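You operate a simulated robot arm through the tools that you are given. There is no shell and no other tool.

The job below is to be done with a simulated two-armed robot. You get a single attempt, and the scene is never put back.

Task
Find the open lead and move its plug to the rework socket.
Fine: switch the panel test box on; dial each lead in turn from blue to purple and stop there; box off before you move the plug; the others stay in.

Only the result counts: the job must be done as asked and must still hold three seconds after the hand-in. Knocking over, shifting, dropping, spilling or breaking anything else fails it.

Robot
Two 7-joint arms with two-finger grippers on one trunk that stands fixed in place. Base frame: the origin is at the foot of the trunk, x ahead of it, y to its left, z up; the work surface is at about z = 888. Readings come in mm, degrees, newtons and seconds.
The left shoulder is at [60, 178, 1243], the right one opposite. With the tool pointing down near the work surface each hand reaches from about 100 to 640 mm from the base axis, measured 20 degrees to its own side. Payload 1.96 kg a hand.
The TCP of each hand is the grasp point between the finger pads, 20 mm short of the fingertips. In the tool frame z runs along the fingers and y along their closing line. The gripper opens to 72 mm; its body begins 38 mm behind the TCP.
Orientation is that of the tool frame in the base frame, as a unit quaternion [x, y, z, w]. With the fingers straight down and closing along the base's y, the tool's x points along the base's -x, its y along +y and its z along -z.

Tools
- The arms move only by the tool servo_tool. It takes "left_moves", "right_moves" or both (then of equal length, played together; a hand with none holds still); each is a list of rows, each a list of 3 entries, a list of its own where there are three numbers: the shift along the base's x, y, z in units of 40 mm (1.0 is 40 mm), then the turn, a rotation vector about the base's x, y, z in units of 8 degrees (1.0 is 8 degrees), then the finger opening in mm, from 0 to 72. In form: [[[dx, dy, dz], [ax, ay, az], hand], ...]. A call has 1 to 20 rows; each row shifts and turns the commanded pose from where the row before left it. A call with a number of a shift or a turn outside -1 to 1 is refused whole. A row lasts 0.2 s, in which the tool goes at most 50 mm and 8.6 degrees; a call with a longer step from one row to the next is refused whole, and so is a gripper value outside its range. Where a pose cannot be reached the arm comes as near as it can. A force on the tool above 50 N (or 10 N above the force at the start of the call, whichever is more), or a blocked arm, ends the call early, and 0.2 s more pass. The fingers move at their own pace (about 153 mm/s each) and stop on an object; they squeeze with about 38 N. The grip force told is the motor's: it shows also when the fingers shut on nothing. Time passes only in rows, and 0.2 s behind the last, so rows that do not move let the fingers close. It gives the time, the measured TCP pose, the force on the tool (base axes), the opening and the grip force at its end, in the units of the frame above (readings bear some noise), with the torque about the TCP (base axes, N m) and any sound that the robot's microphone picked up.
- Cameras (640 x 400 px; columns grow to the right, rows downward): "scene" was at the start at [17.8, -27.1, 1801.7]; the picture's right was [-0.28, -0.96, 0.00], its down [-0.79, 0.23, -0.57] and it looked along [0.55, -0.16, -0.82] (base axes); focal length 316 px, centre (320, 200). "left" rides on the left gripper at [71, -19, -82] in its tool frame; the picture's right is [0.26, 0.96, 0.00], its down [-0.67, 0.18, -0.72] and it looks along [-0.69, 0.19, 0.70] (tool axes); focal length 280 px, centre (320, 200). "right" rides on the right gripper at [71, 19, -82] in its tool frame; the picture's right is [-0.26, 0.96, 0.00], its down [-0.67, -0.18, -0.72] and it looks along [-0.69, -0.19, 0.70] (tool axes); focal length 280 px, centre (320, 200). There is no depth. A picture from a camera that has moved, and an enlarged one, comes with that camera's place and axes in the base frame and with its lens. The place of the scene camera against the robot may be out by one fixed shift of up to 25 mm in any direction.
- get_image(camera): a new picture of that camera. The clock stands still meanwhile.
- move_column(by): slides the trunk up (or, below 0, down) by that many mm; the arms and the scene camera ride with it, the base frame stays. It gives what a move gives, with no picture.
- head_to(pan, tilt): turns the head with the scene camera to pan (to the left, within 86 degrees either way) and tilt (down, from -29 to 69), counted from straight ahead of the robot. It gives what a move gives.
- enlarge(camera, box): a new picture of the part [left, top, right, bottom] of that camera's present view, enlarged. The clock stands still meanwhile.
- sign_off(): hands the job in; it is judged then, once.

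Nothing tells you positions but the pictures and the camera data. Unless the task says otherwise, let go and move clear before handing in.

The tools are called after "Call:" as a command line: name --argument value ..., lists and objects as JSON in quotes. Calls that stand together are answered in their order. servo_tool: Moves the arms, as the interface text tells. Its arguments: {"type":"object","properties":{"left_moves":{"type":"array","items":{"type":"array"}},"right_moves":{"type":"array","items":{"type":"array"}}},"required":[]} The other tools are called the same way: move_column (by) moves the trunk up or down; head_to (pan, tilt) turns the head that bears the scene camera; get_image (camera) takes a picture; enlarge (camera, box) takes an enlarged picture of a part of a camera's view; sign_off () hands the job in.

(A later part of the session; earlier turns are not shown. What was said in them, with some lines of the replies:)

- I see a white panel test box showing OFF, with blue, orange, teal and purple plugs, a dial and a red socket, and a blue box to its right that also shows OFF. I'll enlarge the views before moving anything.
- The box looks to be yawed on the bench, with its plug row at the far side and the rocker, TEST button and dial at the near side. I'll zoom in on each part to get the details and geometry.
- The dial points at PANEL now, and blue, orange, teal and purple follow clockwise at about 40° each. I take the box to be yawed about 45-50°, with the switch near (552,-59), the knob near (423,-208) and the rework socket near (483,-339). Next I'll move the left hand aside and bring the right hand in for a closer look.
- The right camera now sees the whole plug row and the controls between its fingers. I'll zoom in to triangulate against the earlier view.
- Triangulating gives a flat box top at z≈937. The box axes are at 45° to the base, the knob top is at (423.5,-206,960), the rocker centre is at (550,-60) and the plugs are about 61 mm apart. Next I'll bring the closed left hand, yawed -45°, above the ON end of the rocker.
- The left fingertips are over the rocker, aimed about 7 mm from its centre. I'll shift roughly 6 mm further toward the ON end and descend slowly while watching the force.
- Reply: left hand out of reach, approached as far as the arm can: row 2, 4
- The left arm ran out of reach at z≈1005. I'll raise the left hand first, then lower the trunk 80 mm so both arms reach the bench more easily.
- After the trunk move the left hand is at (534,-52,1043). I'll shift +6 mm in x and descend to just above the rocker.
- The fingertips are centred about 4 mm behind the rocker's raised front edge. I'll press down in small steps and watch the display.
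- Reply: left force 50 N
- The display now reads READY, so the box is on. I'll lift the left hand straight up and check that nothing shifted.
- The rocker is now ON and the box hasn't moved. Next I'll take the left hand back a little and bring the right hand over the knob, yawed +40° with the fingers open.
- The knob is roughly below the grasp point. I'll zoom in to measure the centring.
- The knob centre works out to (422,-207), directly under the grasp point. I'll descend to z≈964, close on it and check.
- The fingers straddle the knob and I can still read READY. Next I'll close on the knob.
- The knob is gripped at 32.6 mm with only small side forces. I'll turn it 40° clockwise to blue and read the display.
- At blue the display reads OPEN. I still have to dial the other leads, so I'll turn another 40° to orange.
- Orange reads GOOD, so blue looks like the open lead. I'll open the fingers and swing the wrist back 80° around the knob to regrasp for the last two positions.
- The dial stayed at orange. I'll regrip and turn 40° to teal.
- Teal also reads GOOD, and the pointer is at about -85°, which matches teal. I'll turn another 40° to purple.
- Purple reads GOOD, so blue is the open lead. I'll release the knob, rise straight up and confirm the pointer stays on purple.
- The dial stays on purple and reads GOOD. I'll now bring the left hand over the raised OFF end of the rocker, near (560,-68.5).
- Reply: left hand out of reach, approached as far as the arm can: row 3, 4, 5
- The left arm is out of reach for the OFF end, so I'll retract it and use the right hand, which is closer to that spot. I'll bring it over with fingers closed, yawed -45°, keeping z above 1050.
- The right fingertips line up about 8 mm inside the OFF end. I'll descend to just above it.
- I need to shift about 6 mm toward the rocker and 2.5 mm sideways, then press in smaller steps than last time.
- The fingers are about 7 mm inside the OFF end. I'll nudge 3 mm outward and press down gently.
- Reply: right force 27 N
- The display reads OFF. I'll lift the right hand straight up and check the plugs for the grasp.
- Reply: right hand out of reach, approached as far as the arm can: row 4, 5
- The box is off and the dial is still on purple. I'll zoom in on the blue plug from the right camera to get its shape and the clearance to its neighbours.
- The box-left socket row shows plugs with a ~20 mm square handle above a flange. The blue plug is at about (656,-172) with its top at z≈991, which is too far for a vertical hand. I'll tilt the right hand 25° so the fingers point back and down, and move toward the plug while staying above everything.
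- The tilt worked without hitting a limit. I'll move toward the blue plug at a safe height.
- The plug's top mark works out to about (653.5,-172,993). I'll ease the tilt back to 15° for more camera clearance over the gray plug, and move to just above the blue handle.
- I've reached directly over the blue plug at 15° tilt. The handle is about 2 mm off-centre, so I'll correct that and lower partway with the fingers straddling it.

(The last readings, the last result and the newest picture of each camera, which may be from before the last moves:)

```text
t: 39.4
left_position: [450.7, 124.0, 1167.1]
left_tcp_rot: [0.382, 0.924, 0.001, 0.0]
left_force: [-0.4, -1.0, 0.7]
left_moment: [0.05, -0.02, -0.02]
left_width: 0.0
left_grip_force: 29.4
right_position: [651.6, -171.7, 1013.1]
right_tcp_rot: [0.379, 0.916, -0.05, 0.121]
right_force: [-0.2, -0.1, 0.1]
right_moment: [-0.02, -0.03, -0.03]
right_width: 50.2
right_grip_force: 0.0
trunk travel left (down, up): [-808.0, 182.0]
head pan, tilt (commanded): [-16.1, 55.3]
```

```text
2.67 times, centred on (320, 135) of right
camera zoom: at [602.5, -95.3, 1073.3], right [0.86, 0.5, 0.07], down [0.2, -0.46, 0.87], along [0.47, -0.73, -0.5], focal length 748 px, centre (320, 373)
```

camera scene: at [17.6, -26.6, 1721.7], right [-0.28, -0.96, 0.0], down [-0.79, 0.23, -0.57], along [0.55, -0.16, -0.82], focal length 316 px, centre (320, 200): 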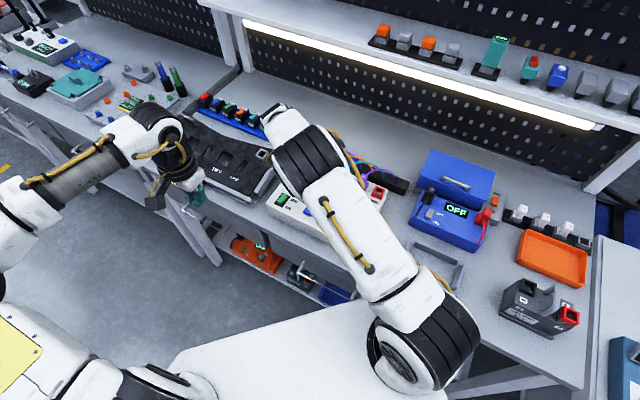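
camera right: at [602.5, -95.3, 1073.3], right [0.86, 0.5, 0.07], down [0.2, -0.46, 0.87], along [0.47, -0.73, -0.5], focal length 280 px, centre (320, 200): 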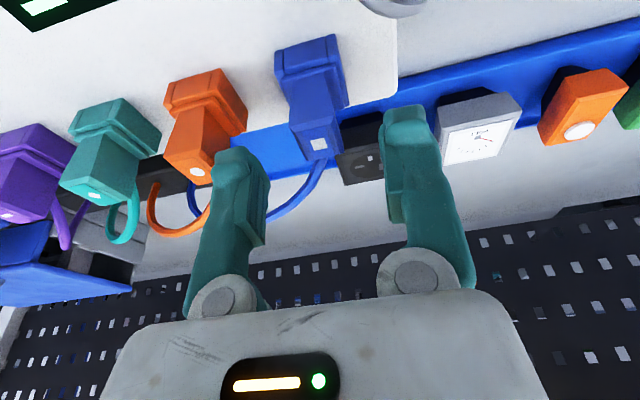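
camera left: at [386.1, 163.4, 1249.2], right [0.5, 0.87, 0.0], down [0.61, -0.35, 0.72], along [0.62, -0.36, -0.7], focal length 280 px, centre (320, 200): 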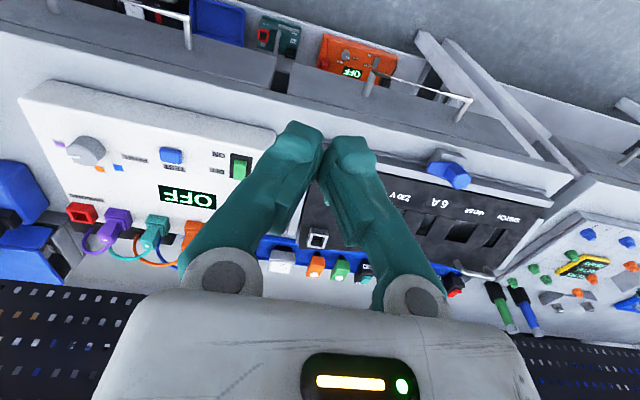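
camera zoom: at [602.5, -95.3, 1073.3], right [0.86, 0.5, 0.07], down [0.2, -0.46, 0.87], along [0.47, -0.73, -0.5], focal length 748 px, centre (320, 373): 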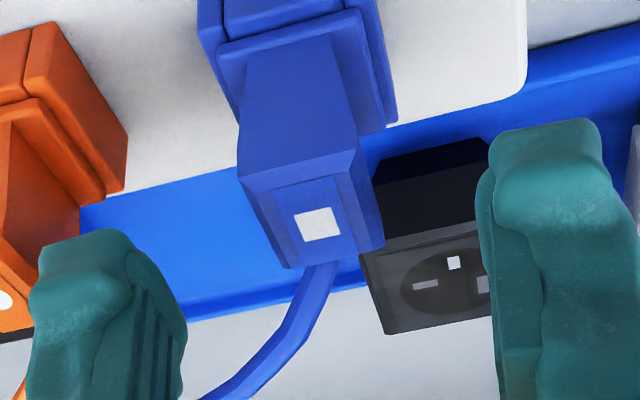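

The handle is centred between the fingers to within about 1 mm. I'll descend another 24 mm and check.

Call:
servo_tool --right_moves '[[[0.01, 0.01, -0.3], [0, 0, 0], 50], [[0, 0, -0.3], [0, 0, 0], 50], [[0, 0, 0], [0, 0, 0], 50]]'

Call:
enlarge --camera "right" --box '[160, 40, 480, 240]'

Call:
enlarge --camera "scene" --box '[244, 95, 404, 195]'

```text
t: 40.2
left_position: [450.2, 125.1, 1166.2]
left_tcp_rot: [0.382, 0.924, 0.0, -0.001]
left_force: [-0.2, -1.1, 0.4]
left_moment: [0.0, 0.0, 0.0]
left_width: 0.0
left_grip_force: 29.9
right_position: [651.9, -171.3, 988.4]
right_tcp_rot: [0.38, 0.916, -0.05, 0.12]
right_force: [0.0, 0.5, -0.2]
right_moment: [0.03, 0.03, -0.03]
right_width: 49.9
right_grip_force: 0.1
trunk travel left (down, up): [-808.0, 182.0]
head pan, tilt (commanded): [-16.1, 55.3]
```

```text
2.00 times, centred on (320, 140) of right
camera zoom: at [602.5, -95.1, 1049.0], right [0.86, 0.5, 0.07], down [0.2, -0.46, 0.87], along [0.47, -0.73, -0.5], focal length 561 px, centre (320, 320)
```

zoom: 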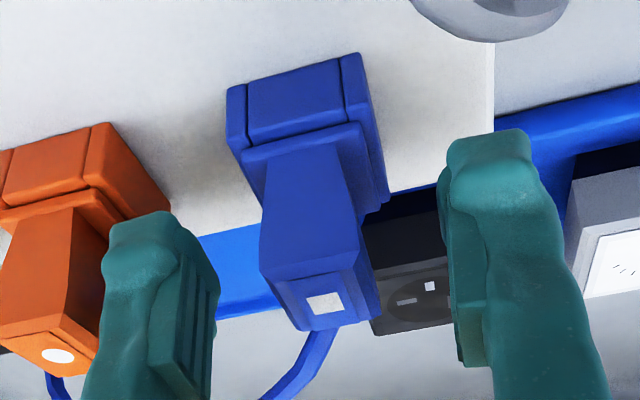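

```text
4.00 times, centred on (324, 145) of scene
camera zoom: at [17.6, -26.9, 1721.7], right [-0.28, -0.96, 0.0], down [-0.79, 0.23, -0.57], along [0.55, -0.16, -0.82], focal length 1265 px, centre (304, 420)
```

zoom: 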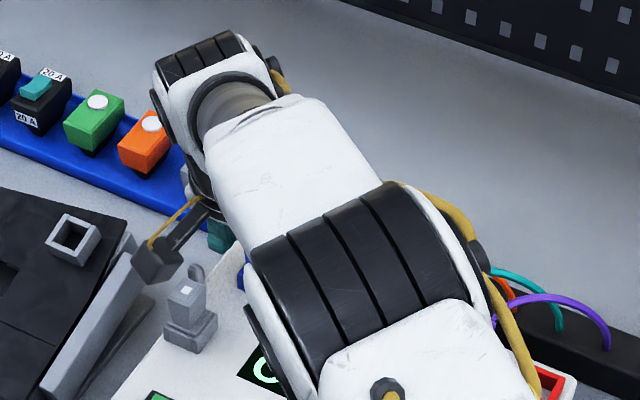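

The fingers straddle the handle cleanly. I'll close on it.

Call:
servo_tool --right_moves '[[[0, 0, 0], [0, 0, 0], 30], [[0, 0, 0], [0, 0, 0], 10], [[0, 0, 0], [0, 0, 0], 5], [[0, 0, 0], [0, 0, 0], 5]]'

Call:
enlarge --camera "right" --box '[160, 40, 480, 240]'

```text
t: 41.2
left_position: [450.2, 124.0, 1165.9]
left_tcp_rot: [0.382, 0.924, 0.001, -0.001]
left_force: [0.5, 0.1, -0.5]
left_moment: [0.0, -0.03, 0.01]
left_width: 0.0
left_grip_force: 29.4
right_position: [652.2, -171.2, 987.8]
right_tcp_rot: [0.38, 0.916, -0.05, 0.121]
right_force: [0.8, 0.3, -0.1]
right_moment: [-0.02, -0.01, 0.01]
right_width: 15.5
right_grip_force: 37.9
trunk travel left (down, up): [-808.0, 182.0]
head pan, tilt (commanded): [-16.1, 55.3]
```

```text
2.00 times, centred on (320, 140) of right
camera zoom: at [602.9, -95.2, 1048.7], right [0.86, 0.5, 0.07], down [0.2, -0.46, 0.87], along [0.47, -0.73, -0.5], focal length 561 px, centre (320, 320)
```

zoom: 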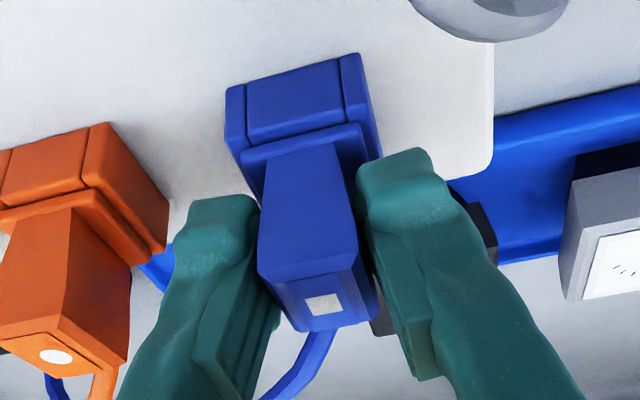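

The plug is gripped at 15.5 mm with 38 N. I'll pull it straight up slowly.

Call:
servo_tool --right_moves '[[[0, 0, 0.05], [0, 0, 0], 5], [[0, 0, 0.1], [0, 0, 0], 5], [[0, 0, 0.1], [0, 0, 0], 5], [[0, 0, 0.1], [0, 0, 0], 5], [[0, 0, 0.15], [0, 0, 0], 5], [[0, 0, 0.15], [0, 0, 0], 5], [[0, 0, 0.2], [0, 0, 0], 5]]'

Call:
enlarge --camera "right" --box '[160, 0, 480, 200]'

```text
t: 42.8
left_position: [449.9, 125.7, 1166.5]
left_tcp_rot: [0.382, 0.924, 0.0, 0.0]
left_force: [0.6, 0.1, -0.4]
left_moment: [0.0, 0.0, -0.02]
left_width: 0.0
left_grip_force: 29.7
right_position: [652.3, -169.0, 1022.5]
right_tcp_rot: [0.38, 0.916, -0.049, 0.121]
right_force: [-0.7, 0.6, -0.8]
right_moment: [-0.02, 0.02, 0.02]
right_width: 15.7
right_grip_force: 37.8
trunk travel left (down, up): [-808.0, 182.0]
head pan, tilt (commanded): [-16.1, 55.3]
```

```text
2.00 times, centred on (320, 100) of right
camera zoom: at [602.7, -93.8, 1082.7], right [0.86, 0.5, 0.07], down [0.2, -0.46, 0.87], along [0.47, -0.73, -0.5], focal length 561 px, centre (320, 400)
```

zoom: 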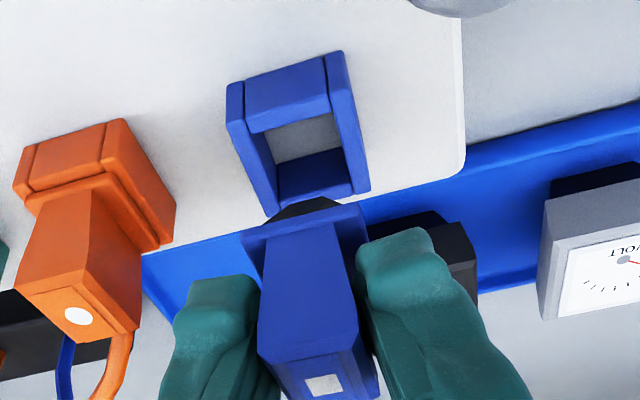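

The plug is out and the blue socket stands empty. I'll lift it clear of the other plugs, then move along the row toward the rework socket in stages.

Call:
servo_tool --right_moves '[[[0, 0, 0.25], [0, 0, 0], 5], [[0, 0, 0.25], [0, 0, 0], 5], [[0, 0, 0.25], [0, 0, 0], 5], [[0, 0, 0.25], [0, 0, 0], 5], [[0, 0, 0], [0, 0, 0], 5]]'

Call:
get_image --camera "right"

Call:
enlarge --camera "right" --box '[160, 0, 480, 200]'

```text
t: 44.0
left_position: [449.8, 125.4, 1166.0]
left_tcp_rot: [0.383, 0.924, 0.0, 0.0]
left_force: [-0.1, 0.0, -0.3]
left_moment: [0.0, -0.01, 0.02]
left_width: 0.1
left_grip_force: 29.6
right_position: [650.6, -171.8, 1063.8]
right_tcp_rot: [0.38, 0.916, -0.05, 0.121]
right_force: [0.1, 0.4, -1.1]
right_moment: [0.03, -0.02, -0.01]
right_width: 15.8
right_grip_force: 38.0
trunk travel left (down, up): [-808.0, 182.0]
head pan, tilt (commanded): [-16.1, 55.3]
```

```text
taken
camera right: at [601.6, -95.2, 1123.0], right [0.86, 0.5, 0.07], down [0.2, -0.46, 0.87], along [0.47, -0.73, -0.5], focal length 280 px, centre (320, 200)
```

right: 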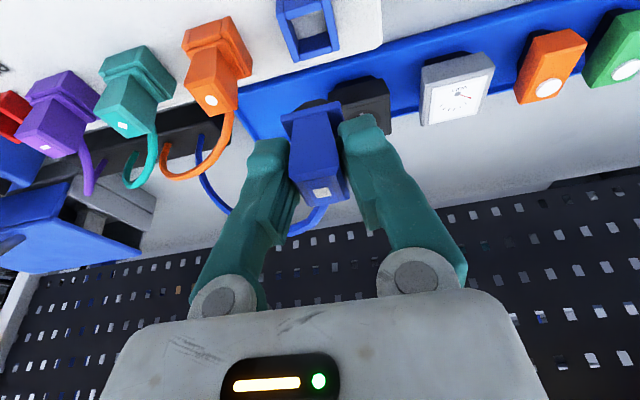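

```text
2.00 times, centred on (320, 100) of right
camera zoom: at [601.6, -95.2, 1123.0], right [0.86, 0.5, 0.07], down [0.2, -0.46, 0.87], along [0.47, -0.73, -0.5], focal length 561 px, centre (320, 400)
```

zoom: 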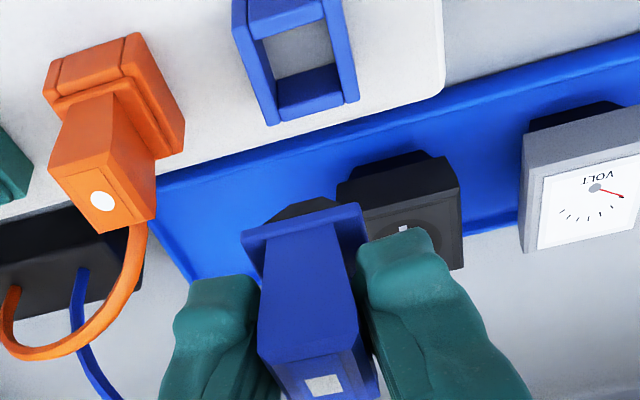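

The plug bottom should now be about 20 mm above the other plugs' tops. I'll move about halfway along the row and look again.

Call:
servo_tool --right_moves '[[[-0.3, -0.3, 0.1], [0, 0, 0], 5], [[-0.4, -0.4, 0.1], [0, 0, 0], 5], [[-0.4, -0.4, 0], [0, 0, 0], 5], [[-0.4, -0.4, 0], [0, 0, 0], 5], [[-0.4, -0.4, 0], [0, 0, 0], 5], [[0, 0, 0], [0, 0, 0], 5]]'

Call:
get_image --camera "right"

Call:
get_image --camera "scene"

Call:
get_image --camera "left"

```text
t: 45.4
left_position: [449.6, 125.6, 1165.8]
left_tcp_rot: [0.383, 0.924, 0.0, 0.0]
left_force: [0.5, 0.1, 0.0]
left_moment: [0.0, -0.03, -0.01]
left_width: 0.0
left_grip_force: 29.6
right_position: [575.2, -246.7, 1071.9]
right_tcp_rot: [0.38, 0.916, -0.049, 0.12]
right_force: [0.4, 0.3, -1.1]
right_moment: [0.02, -0.03, -0.03]
right_width: 15.6
right_grip_force: 38.4
trunk travel left (down, up): [-808.0, 182.0]
head pan, tilt (commanded): [-16.1, 55.3]
```

```text
taken
camera right: at [525.6, -170.6, 1132.4], right [0.86, 0.5, 0.07], down [0.2, -0.46, 0.87], along [0.47, -0.73, -0.5], focal length 280 px, centre (320, 200)
```

right: 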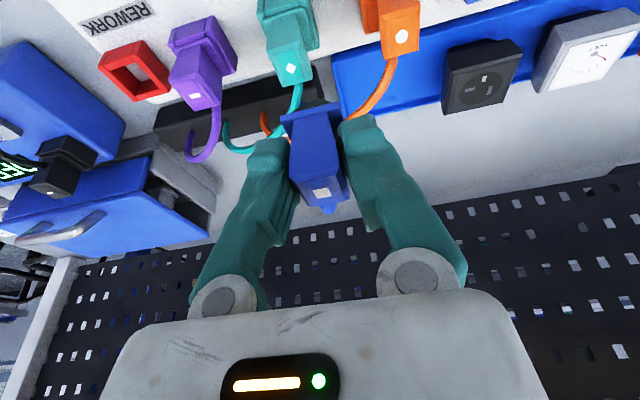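

```text
taken
camera scene: at [18.4, -26.7, 1721.6], right [-0.28, -0.96, 0.0], down [-0.79, 0.23, -0.57], along [0.55, -0.16, -0.82], focal length 316 px, centre (320, 200)
```

scene: 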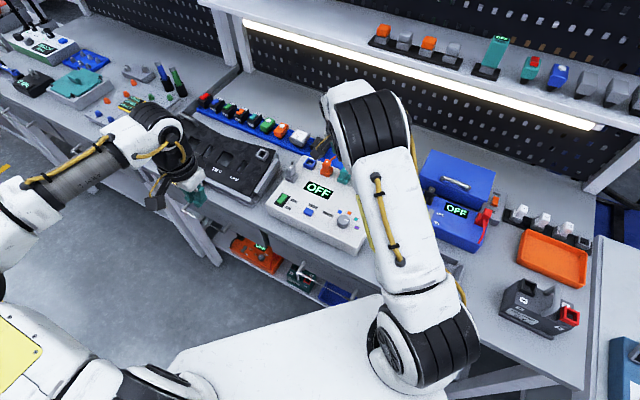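

```text
taken
camera left: at [387.1, 163.2, 1248.9], right [0.5, 0.87, 0.0], down [0.61, -0.35, 0.72], along [0.62, -0.36, -0.7], focal length 280 px, centre (320, 200)
```

left: 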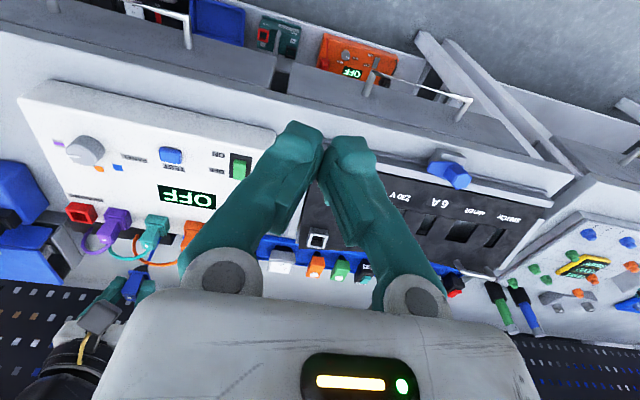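

I can't clearly see the blue cord from this angle, so I'll zoom in before going on.

Call:
enlarge --camera "right" --box '[220, 60, 400, 225]'

Call:
enlarge --camera "left" --box '[50, 180, 210, 310]'

Call:
enlarge --camera "scene" --box '[270, 110, 430, 230]'

Call:
enlarge --camera "right" --box '[60, 0, 240, 112]'

```text
2.42 times, centred on (310, 142) of right
camera zoom: at [525.6, -170.6, 1132.4], right [0.86, 0.5, 0.07], down [0.2, -0.46, 0.87], along [0.47, -0.73, -0.5], focal length 680 px, centre (344, 339)
```

zoom: 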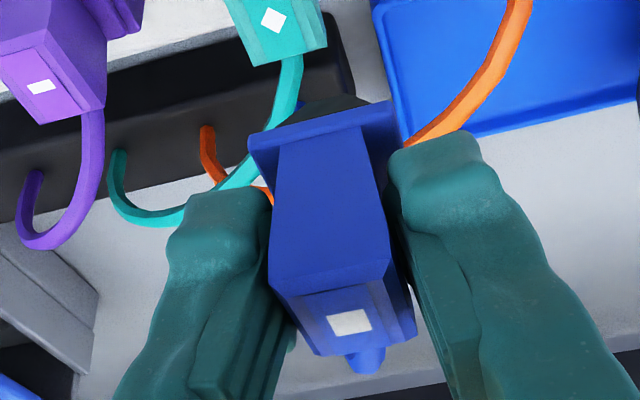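

```text
3.08 times, centred on (130, 245) of left
camera zoom: at [387.1, 163.2, 1248.9], right [0.5, 0.87, 0.0], down [0.61, -0.35, 0.72], along [0.62, -0.36, -0.7], focal length 863 px, centre (905, 62)
```

zoom: 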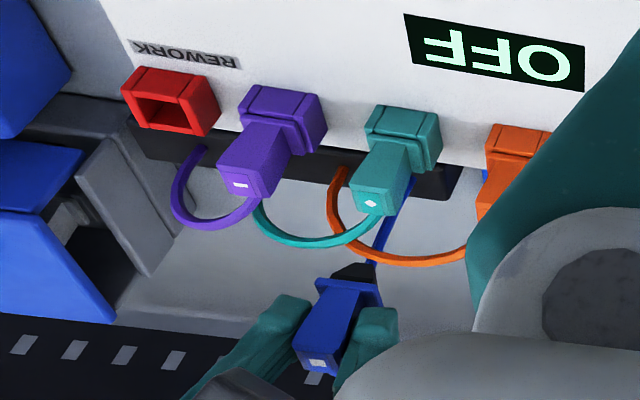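

```text
3.33 times, centred on (350, 170) of scene
camera zoom: at [18.4, -26.7, 1721.6], right [-0.28, -0.96, 0.0], down [-0.79, 0.23, -0.57], along [0.55, -0.16, -0.82], focal length 1054 px, centre (220, 300)
```

zoom: 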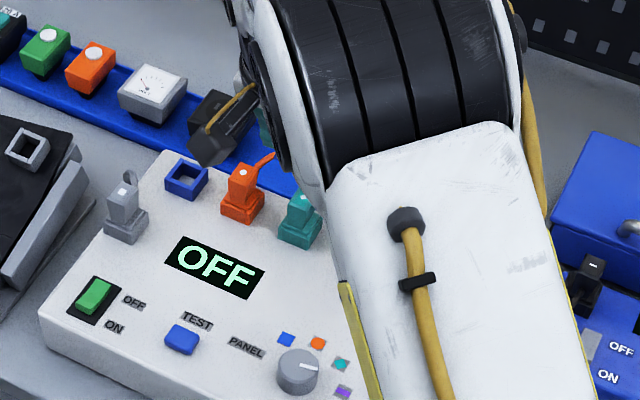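

```text
3.56 times, centred on (150, 56) of right
camera zoom: at [525.6, -170.6, 1132.4], right [0.86, 0.5, 0.07], down [0.2, -0.46, 0.87], along [0.47, -0.73, -0.5], focal length 997 px, centre (924, 712)
```

zoom: 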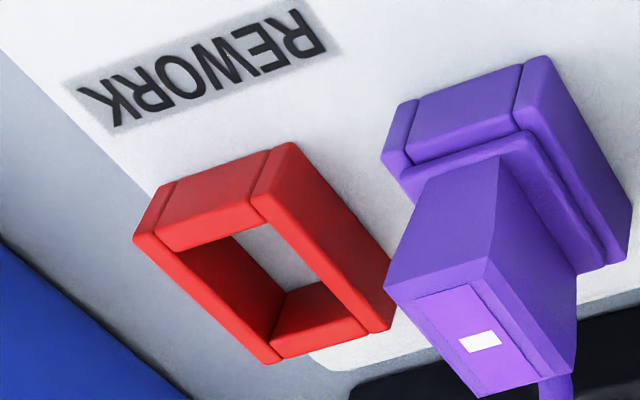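

The cord is intact; it runs under the teal plug to the strip. I put the blue-to-rework vector at about (-165,-166) mm. I'll move on to hover over the rework socket and match the view there against the one I had over the blue socket.

Call:
servo_tool --right_moves '[[[-0.55, -0.564, 0], [0, 0, 0], 5], [[-0.55, -0.564, 0], [0, 0, 0], 5], [[-0.55, -0.564, 0], [0, 0, 0], 5], [[-0.55, -0.564, -0.2], [0, 0, 0], 5], [[0, 0, 0], [0, 0, 0], 5], [[0, 0, 0], [0, 0, 0], 5]]'

Call:
get_image --camera "right"

Call:
enlarge --camera "right" --box '[160, 0, 480, 200]'

Call:
enlarge --camera "left" --box '[50, 180, 210, 310]'

```text
t: 46.8
left_position: [450.3, 124.6, 1166.6]
left_tcp_rot: [0.383, 0.924, 0.0, 0.0]
left_force: [0.4, -0.1, 0.5]
left_moment: [-0.03, -0.01, 0.0]
left_width: 0.0
left_grip_force: 29.1
right_position: [489.3, -339.4, 1063.1]
right_tcp_rot: [0.379, 0.916, -0.05, 0.12]
right_force: [0.6, -0.1, -0.1]
right_moment: [0.0, -0.02, 0.04]
right_width: 15.5
right_grip_force: 38.0
trunk travel left (down, up): [-808.0, 182.0]
head pan, tilt (commanded): [-16.1, 55.3]
```

```text
taken
camera right: at [439.3, -263.1, 1122.9], right [0.86, 0.5, 0.07], down [0.2, -0.46, 0.87], along [0.47, -0.73, -0.5], focal length 280 px, centre (320, 200)
```

right: 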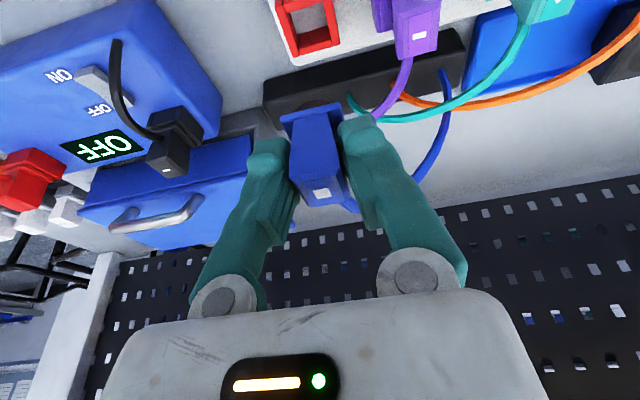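

```text
2.00 times, centred on (320, 100) of right
camera zoom: at [439.3, -263.1, 1122.9], right [0.86, 0.5, 0.07], down [0.2, -0.46, 0.87], along [0.47, -0.73, -0.5], focal length 561 px, centre (320, 400)
```

zoom: 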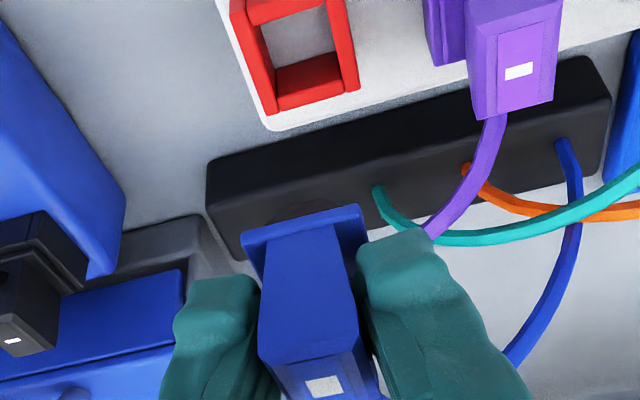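

```text
3.08 times, centred on (130, 245) of left
camera zoom: at [386.5, 162.8, 1249.1], right [0.5, 0.87, 0.0], down [0.61, -0.35, 0.72], along [0.62, -0.36, -0.7], focal length 863 px, centre (905, 62)
```

zoom: 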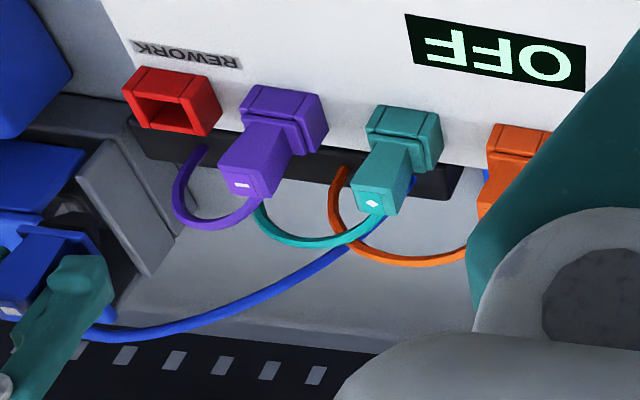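

The view nearly matches the blue-socket reference, with the red socket appearing about 3.7 mm further to the front. I'll correct that and lower to the height of the earlier reference picture, with the plug still about 19 mm above the rim.

Call:
servo_tool --right_moves '[[[-0.0375, 0.0625, -0.25], [0, 0, 0], 5], [[0, 0, -0.25], [0, 0, 0], 5], [[0, 0, -0.25], [0, 0, 0], 5], [[0, 0, -0.25], [0, 0, 0], 5], [[0, 0, 0], [0, 0, 0], 5], [[0, 0, 0], [0, 0, 0], 5]]'

Call:
enlarge --camera "right" --box '[160, 0, 480, 200]'

Call:
enlarge --camera "right" --box '[256, 15, 384, 135]'

```text
t: 48.2
left_position: [450.1, 125.6, 1167.1]
left_tcp_rot: [0.382, 0.924, 0.0, 0.0]
left_force: [0.2, 0.1, -0.6]
left_moment: [0.04, -0.01, 0.01]
left_width: 0.0
left_grip_force: 29.6
right_position: [486.1, -336.7, 1022.1]
right_tcp_rot: [0.38, 0.916, -0.05, 0.12]
right_force: [-0.4, -0.4, 1.1]
right_moment: [0.0, -0.02, 0.01]
right_width: 15.2
right_grip_force: 37.6
trunk travel left (down, up): [-808.0, 182.0]
head pan, tilt (commanded): [-16.1, 55.3]
```

```text
2.00 times, centred on (320, 100) of right
camera zoom: at [437.3, -258.9, 1082.8], right [0.86, 0.5, 0.07], down [0.2, -0.46, 0.87], along [0.47, -0.73, -0.5], focal length 561 px, centre (320, 400)
```

zoom: 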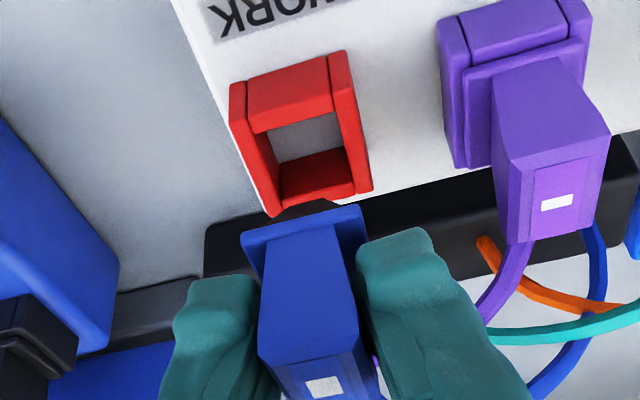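

```text
3.33 times, centred on (320, 75) of right
camera zoom: at [437.3, -258.9, 1082.8], right [0.86, 0.5, 0.07], down [0.2, -0.46, 0.87], along [0.47, -0.73, -0.5], focal length 935 px, centre (320, 617)
```

zoom: 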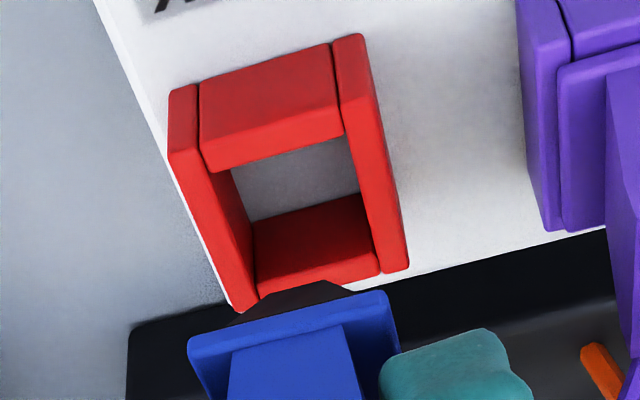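

The match is now within a millimetre. I'll make a final nudge of about (+0.5,-0.9) mm and lower to just above the rim.

Call:
servo_tool --right_moves '[[[0.014, -0.024, -0.1], [0, 0, 0], 5], [[0, 0, -0.1], [0, 0, 0], 5], [[0, 0, -0.1], [0, 0, 0], 5], [[0, 0, 0], [0, 0, 0], 5], [[0, 0, 0], [0, 0, 0], 5]]'

Call:
enlarge --camera "right" --box '[256, 20, 384, 140]'

Call:
enlarge --camera "left" --box '[40, 180, 200, 290]'

```text
t: 49.4
left_position: [450.4, 124.4, 1166.7]
left_tcp_rot: [0.383, 0.924, 0.001, -0.001]
left_force: [0.1, -0.5, -1.0]
left_moment: [0.0, -0.01, 0.03]
left_width: 0.0
left_grip_force: 30.2
right_position: [486.2, -335.3, 1010.3]
right_tcp_rot: [0.379, 0.916, -0.051, 0.12]
right_force: [-0.6, 0.0, -0.2]
right_moment: [-0.01, 0.03, -0.01]
right_width: 15.8
right_grip_force: 37.8
trunk travel left (down, up): [-808.0, 182.0]
head pan, tilt (commanded): [-16.1, 55.3]
```

```text
3.33 times, centred on (320, 80) of right
camera zoom: at [436.8, -259.5, 1070.8], right [0.86, 0.5, 0.07], down [0.2, -0.46, 0.87], along [0.47, -0.73, -0.5], focal length 935 px, centre (320, 600)
```

zoom: 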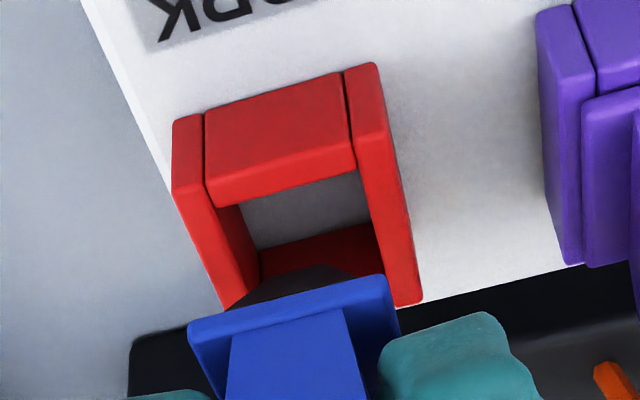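

```text
3.64 times, centred on (120, 235) of left
camera zoom: at [386.6, 162.9, 1249.0], right [0.5, 0.87, 0.0], down [0.61, -0.35, 0.72], along [0.62, -0.36, -0.7], focal length 1020 px, centre (1047, 73)
```

zoom: 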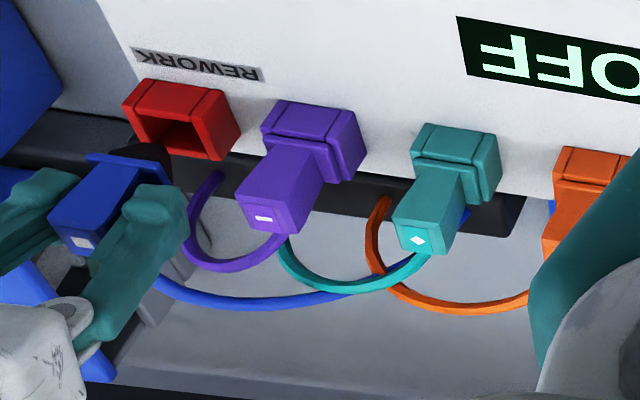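

I need one more nudge of +1.2 mm in x. Then I'll lower slowly into the rework socket and watch the force.

Call:
servo_tool --right_moves '[[[0.03, -0.008, 0], [0, 0, 0], 5], [[0, 0, -0.06], [0, 0, 0], 5], [[0, 0, -0.06], [0, 0, 0], 5], [[0, 0, -0.06], [0, 0, 0], 5], [[0, 0, -0.06], [0, 0, 0], 5], [[0, 0, 0], [0, 0, 0], 5]]'

Call:
enlarge --camera "right" --box '[256, 30, 384, 150]'

Call:
enlarge --camera "left" --box '[40, 180, 200, 290]'

```text
t: 50.8
left_position: [450.7, 122.7, 1166.3]
left_tcp_rot: [0.383, 0.924, 0.0, 0.0]
left_force: [-0.3, -0.1, 0.4]
left_moment: [-0.01, 0.0, 0.0]
left_width: 0.2
left_grip_force: 29.6
right_position: [488.0, -335.9, 1000.5]
right_tcp_rot: [0.379, 0.916, -0.05, 0.12]
right_force: [-0.4, -0.2, 0.0]
right_moment: [-0.02, -0.02, 0.02]
right_width: 15.5
right_grip_force: 37.9
trunk travel left (down, up): [-808.0, 182.0]
head pan, tilt (commanded): [-16.1, 55.3]
```

```text
3.33 times, centred on (320, 90) of right
camera zoom: at [438.4, -259.1, 1061.3], right [0.86, 0.5, 0.07], down [0.2, -0.46, 0.87], along [0.47, -0.73, -0.5], focal length 935 px, centre (320, 567)
```

zoom: 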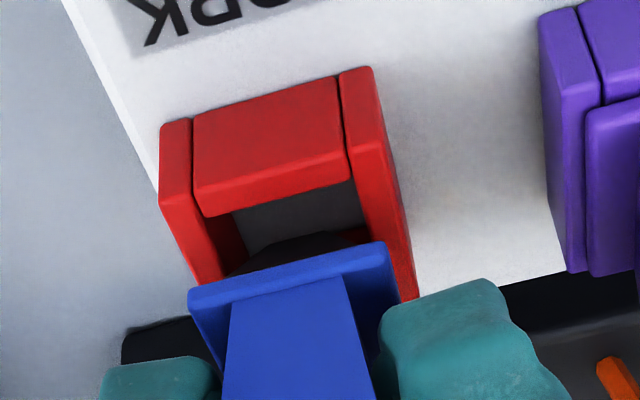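

```text
3.64 times, centred on (120, 235) of left
camera zoom: at [386.6, 162.9, 1249.1], right [0.5, 0.87, 0.0], down [0.61, -0.35, 0.72], along [0.62, -0.36, -0.7], focal length 1020 px, centre (1047, 73)
```

zoom: 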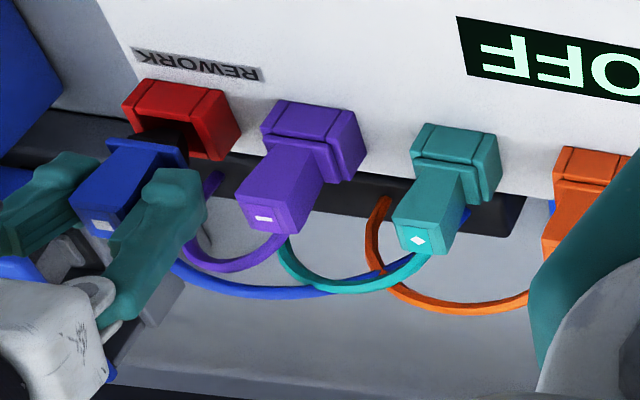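

The prong has entered the opening without contact force. I'll make a tiny correction and keep lowering in 2 mm steps.

Call:
servo_tool --right_moves '[[[-0.0075, -0.02, -0.04], [0, 0, 0], 5], [[0, 0, -0.05], [0, 0, 0], 5], [[0, 0, -0.05], [0, 0, 0], 5], [[0, 0, -0.05], [0, 0, 0], 5], [[0, 0, 0], [0, 0, 0], 5]]'

Call:
enlarge --camera "right" --box '[256, 30, 384, 150]'

```text
t: 52.0
left_position: [449.0, 124.1, 1167.0]
left_tcp_rot: [0.383, 0.924, 0.0, -0.001]
left_force: [-0.1, -0.1, -0.5]
left_moment: [-0.03, 0.0, -0.03]
left_width: 0.0
left_grip_force: 28.9
right_position: [488.1, -337.8, 994.3]
right_tcp_rot: [0.38, 0.916, -0.05, 0.12]
right_force: [-0.3, -0.1, -0.9]
right_moment: [0.0, 0.01, -0.01]
right_width: 15.0
right_grip_force: 38.5
trunk travel left (down, up): [-808.0, 182.0]
head pan, tilt (commanded): [-16.1, 55.3]
```

```text
3.33 times, centred on (320, 90) of right
camera zoom: at [438.3, -260.5, 1054.3], right [0.86, 0.5, 0.07], down [0.2, -0.46, 0.87], along [0.47, -0.73, -0.5], focal length 935 px, centre (320, 567)
```

zoom: 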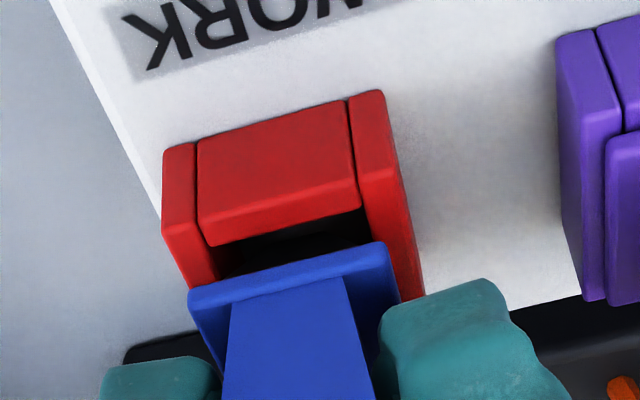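

The plug is going in freely, with about 5.5 mm left to seat. I'll continue down.

Call:
servo_tool --right_moves '[[[0, 0, -0.05], [0, 0, 0], 5], [[0, 0, -0.05], [0, 0, 0], 5], [[0, 0, -0.05], [0, 0, 0], 5], [[0, 0, -0.025], [0, 0, 0], 5], [[0, 0, 0], [0, 0, 0], 5]]'

Call:
enlarge --camera "right" --box '[256, 30, 384, 150]'

Call:
enlarge --camera "left" --box '[40, 180, 200, 290]'

```text
t: 53.2
left_position: [448.8, 125.6, 1167.1]
left_tcp_rot: [0.382, 0.924, -0.001, 0.002]
left_force: [0.3, -0.6, 0.1]
left_moment: [0.02, 0.0, -0.01]
left_width: 0.0
left_grip_force: 29.5
right_position: [487.8, -336.0, 987.6]
right_tcp_rot: [0.379, 0.916, -0.05, 0.123]
right_force: [3.8, 0.8, 12.9]
right_moment: [0.04, -0.1, -0.02]
right_width: 15.3
right_grip_force: 38.3
trunk travel left (down, up): [-808.0, 182.0]
head pan, tilt (commanded): [-16.1, 55.3]
```

```text
3.33 times, centred on (320, 90) of right
camera zoom: at [437.6, -259.7, 1048.2], right [0.86, 0.5, 0.07], down [0.2, -0.46, 0.87], along [0.47, -0.73, -0.49], focal length 935 px, centre (320, 567)
```

zoom: 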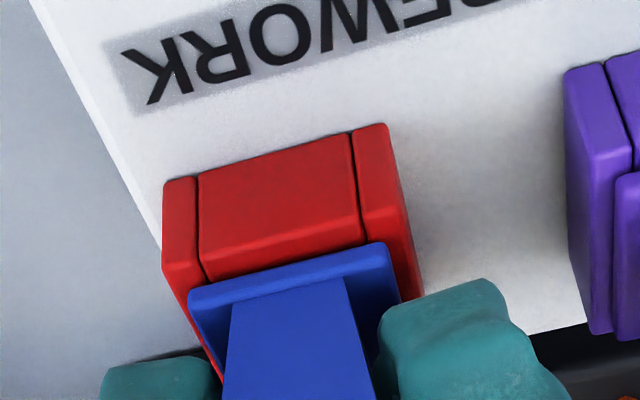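

```text
3.64 times, centred on (120, 235) of left
camera zoom: at [386.1, 164.1, 1249.3], right [0.5, 0.87, 0.0], down [0.61, -0.35, 0.72], along [0.62, -0.36, -0.7], focal length 1020 px, centre (1047, 73)
```

zoom: 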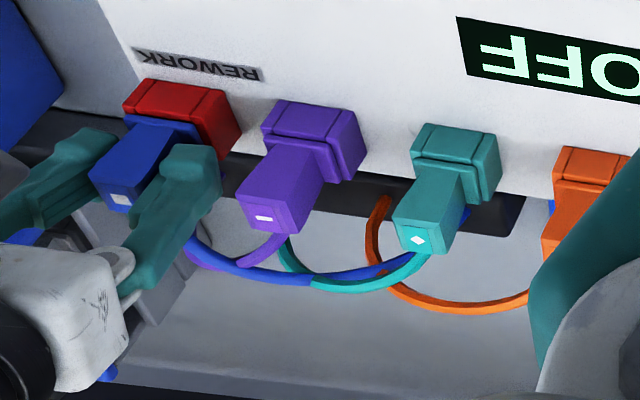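

The plug is seated at the same height it had in its own socket (z≈988) with about 13 N of contact. I'll open the fingers modestly and rise straight up.

Call:
servo_tool --right_moves '[[[0, 0, 0.02], [0, 0, 0], 5], [[0, 0, 0], [0, 0, 0], 24], [[0, 0, 0], [0, 0, 0], 36], [[0, 0, 0], [0, 0, 0], 36], [[0, 0, 0.2], [0, 0, 0], 36], [[0, 0, 0.3], [0, 0, 0], 36], [[0, 0, 0.5], [0, 0, 0], 36], [[0, 0, 0.8], [0, 0, 0], 36], [[0, 0, 0], [0, 0, 0], 36]]'

Call:
get_image --camera "right"

Call:
enlarge --camera "left" --box '[20, 140, 220, 280]'

```text
t: 55.2
left_position: [449.7, 125.4, 1165.8]
left_tcp_rot: [0.383, 0.924, 0.0, 0.001]
left_force: [-0.4, -0.1, 1.5]
left_moment: [-0.02, 0.0, 0.03]
left_width: 0.0
left_grip_force: 29.6
right_position: [487.6, -338.3, 1059.1]
right_tcp_rot: [0.379, 0.916, -0.05, 0.121]
right_force: [0.1, 1.0, -0.2]
right_moment: [-0.02, 0.02, -0.05]
right_width: 36.1
right_grip_force: 0.1
trunk travel left (down, up): [-808.0, 182.0]
head pan, tilt (commanded): [-16.1, 55.3]
```

```text
taken
camera right: at [437.9, -261.3, 1119.7], right [0.86, 0.5, 0.07], down [0.2, -0.46, 0.87], along [0.47, -0.73, -0.5], focal length 280 px, centre (320, 200)
```

right: 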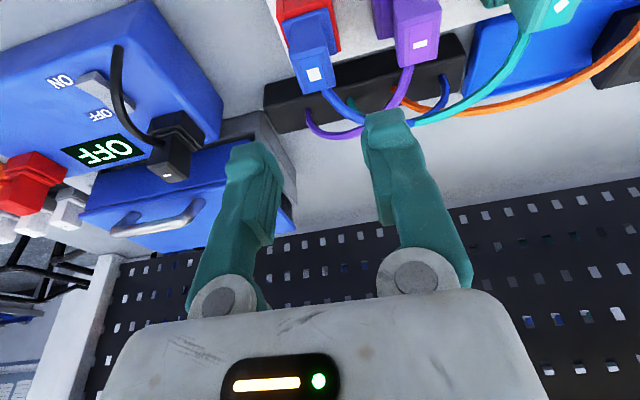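

```text
2.86 times, centred on (120, 210) of left
camera zoom: at [387.1, 162.7, 1248.9], right [0.5, 0.87, 0.0], down [0.61, -0.35, 0.71], along [0.62, -0.36, -0.7], focal length 801 px, centre (891, 171)
```

zoom: 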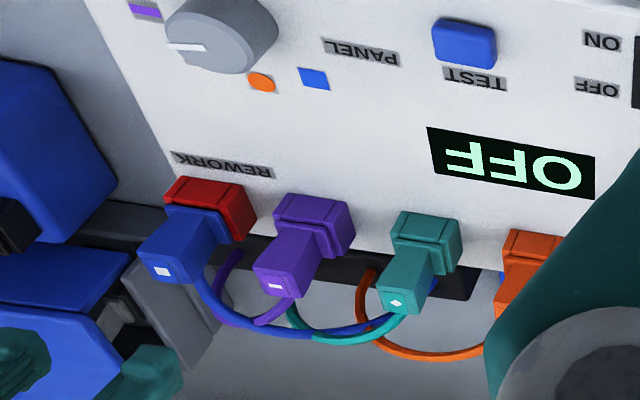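

The blue plug sits in the rework socket and the other plugs look untouched. I'll move the right hand well clear and inspect.

Call:
servo_tool --right_moves '[[[0, 0, 0.8], [0, 0, 0], 36], [[0, 0, 0.8], [0, 0, 0], 36], [[-0.6, 0, 0.3], [0, 0, 0], 36], [[-0.9, 0, 0], [0.442, 0.442, 0], 36], [[-0.9, 0, 0], [0.442, 0.442, 0], 36], [[-0.9, -0.3, 0], [0.442, 0.442, 0], 36], [[-0.9, -0.3, 0], [0, 0, 0], 36], [[0, 0, 0], [0, 0, 0], 36]]'

Call:
get_image --camera "scene"

Call:
enlarge --camera "scene" --box '[256, 130, 416, 230]'

Call:
get_image --camera "right"

```text
t: 57.0
left_position: [450.9, 125.1, 1165.7]
left_tcp_rot: [0.383, 0.924, 0.001, 0.0]
left_force: [0.2, -0.7, 0.5]
left_moment: [0.01, 0.03, 0.01]
left_width: 0.0
left_grip_force: 29.7
right_position: [321.1, -361.8, 1132.2]
right_tcp_rot: [0.382, 0.924, 0.0, -0.001]
right_force: [0.3, 0.0, -1.1]
right_moment: [0.0, 0.0, -0.05]
right_width: 35.9
right_grip_force: 0.0
trunk travel left (down, up): [-808.0, 182.0]
head pan, tilt (commanded): [-16.1, 55.3]
```

```text
taken
camera scene: at [18.8, -26.7, 1721.6], right [-0.28, -0.96, 0.0], down [-0.79, 0.23, -0.57], along [0.55, -0.16, -0.82], focal length 316 px, centre (320, 200)
```

scene: 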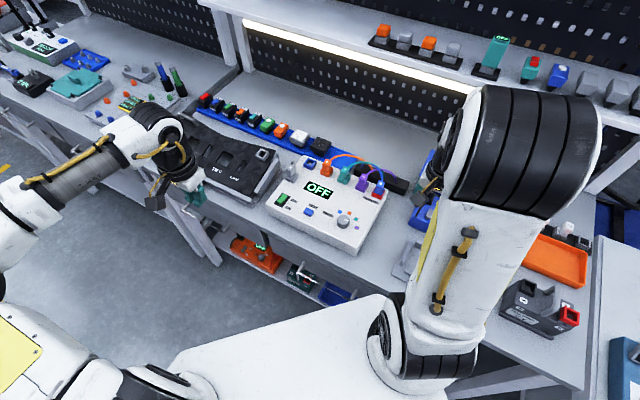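

```text
4.00 times, centred on (336, 180) of scene
camera zoom: at [18.8, -26.7, 1721.6], right [-0.28, -0.96, 0.0], down [-0.79, 0.23, -0.57], along [0.55, -0.16, -0.82], focal length 1265 px, centre (256, 280)
```

zoom: 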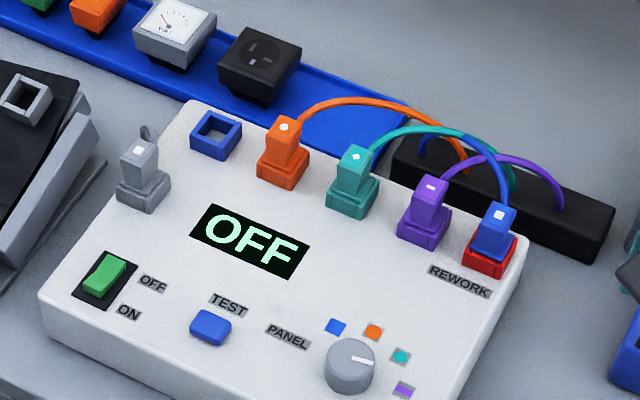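

```text
taken
camera right: at [285.2, -298.0, 1215.3], right [0.87, 0.5, 0.0], down [0.35, -0.61, 0.71], along [0.36, -0.62, -0.7], focal length 280 px, centre (320, 200)
```

right: 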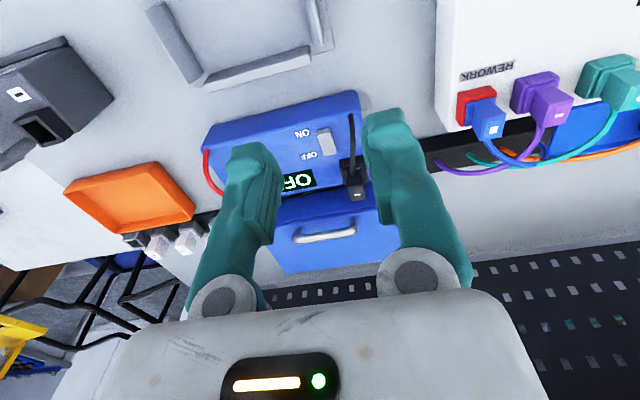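

The blue plug is in the red rework socket, the other leads are in and the box is off. I'll zoom in to verify the seating and that the dial is on purple.

Call:
enlarge --camera "scene" --box '[328, 205, 376, 235]'

Call:
enlarge --camera "scene" --box '[340, 165, 404, 205]'

Call:
enlarge --camera "right" --box '[440, 60, 600, 180]'

Call:
enlarge --camera "left" --box '[20, 120, 180, 260]'

```text
13.33 times, centred on (352, 220) of scene
camera zoom: at [18.8, -26.7, 1721.6], right [-0.28, -0.96, 0.0], down [-0.79, 0.23, -0.57], along [0.55, -0.16, -0.82], focal length 4218 px, centre (-107, -67)
```

zoom: 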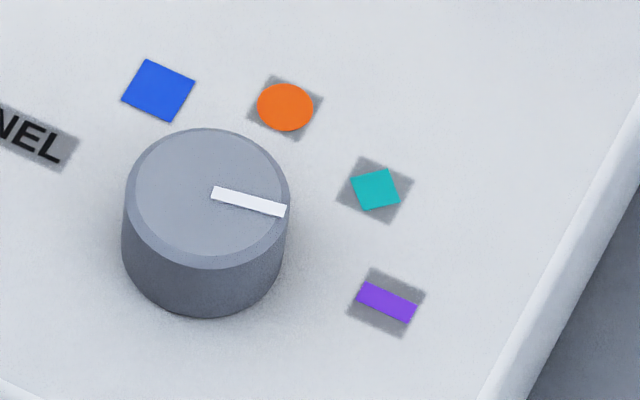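

```text
10.00 times, centred on (372, 185) of scene
camera zoom: at [18.8, -26.7, 1721.6], right [-0.28, -0.96, 0.0], down [-0.79, 0.23, -0.57], along [0.55, -0.16, -0.82], focal length 3163 px, centre (-200, 350)
```

zoom: 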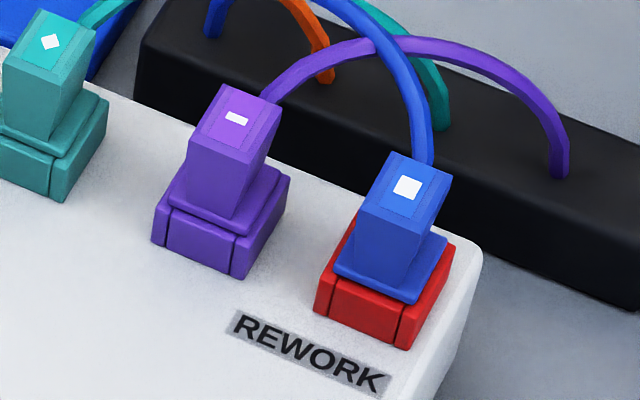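

```text
3.33 times, centred on (520, 120) of right
camera zoom: at [285.2, -298.0, 1215.3], right [0.87, 0.5, 0.0], down [0.35, -0.61, 0.71], along [0.36, -0.62, -0.7], focal length 935 px, centre (-347, 467)
```

zoom: 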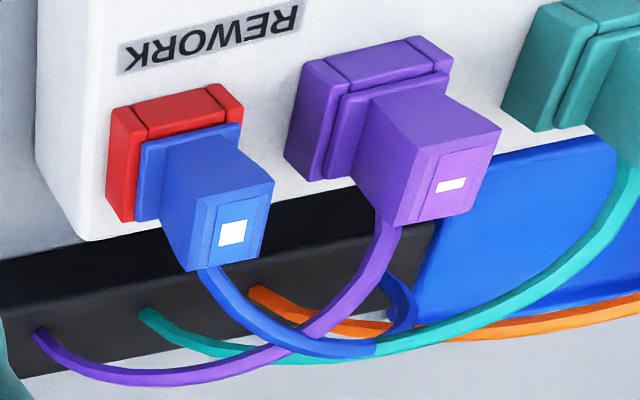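

```text
2.86 times, centred on (100, 190) of left
camera zoom: at [387.3, 163.2, 1248.8], right [0.5, 0.87, 0.0], down [0.61, -0.35, 0.71], along [0.62, -0.36, -0.7], focal length 801 px, centre (949, 229)
```

zoom: 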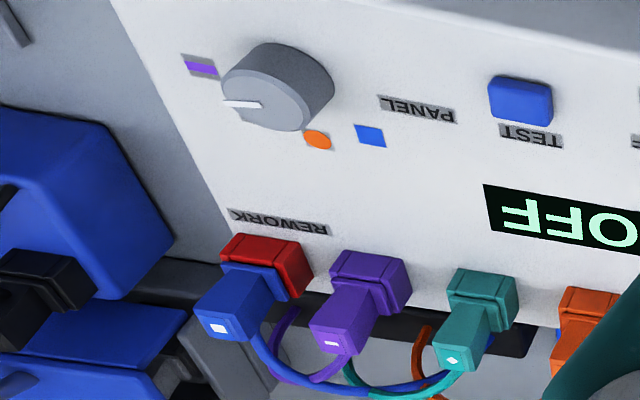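

Blue tested OPEN and the other three tested GOOD. The blue plug is now in the rework socket at the same height as its neighbour, the dial is on purple (-124°), the box is off and both hands are clear. I'm handing in.

Call:
sign_off

```text
The job is handed in.
```

The blue lead was the open one. Its plug is now fully seated in the rework socket, and I've handed the job in.

| Lead | Display reading |
|---|---|
| Blue | OPEN |
| Orange | GOOD |
| Teal | GOOD |
| Purple | GOOD |

- **Dial:** I turned it through each lead in order and left it on purple.
- **Box:** I switched it off before pulling the blue plug.
- **Other plugs:** the orange, teal, purple and gray plugs stayed in. In the last pictures nothing else had moved.
- **Hands:** both had let go and were clear before the hand-in.
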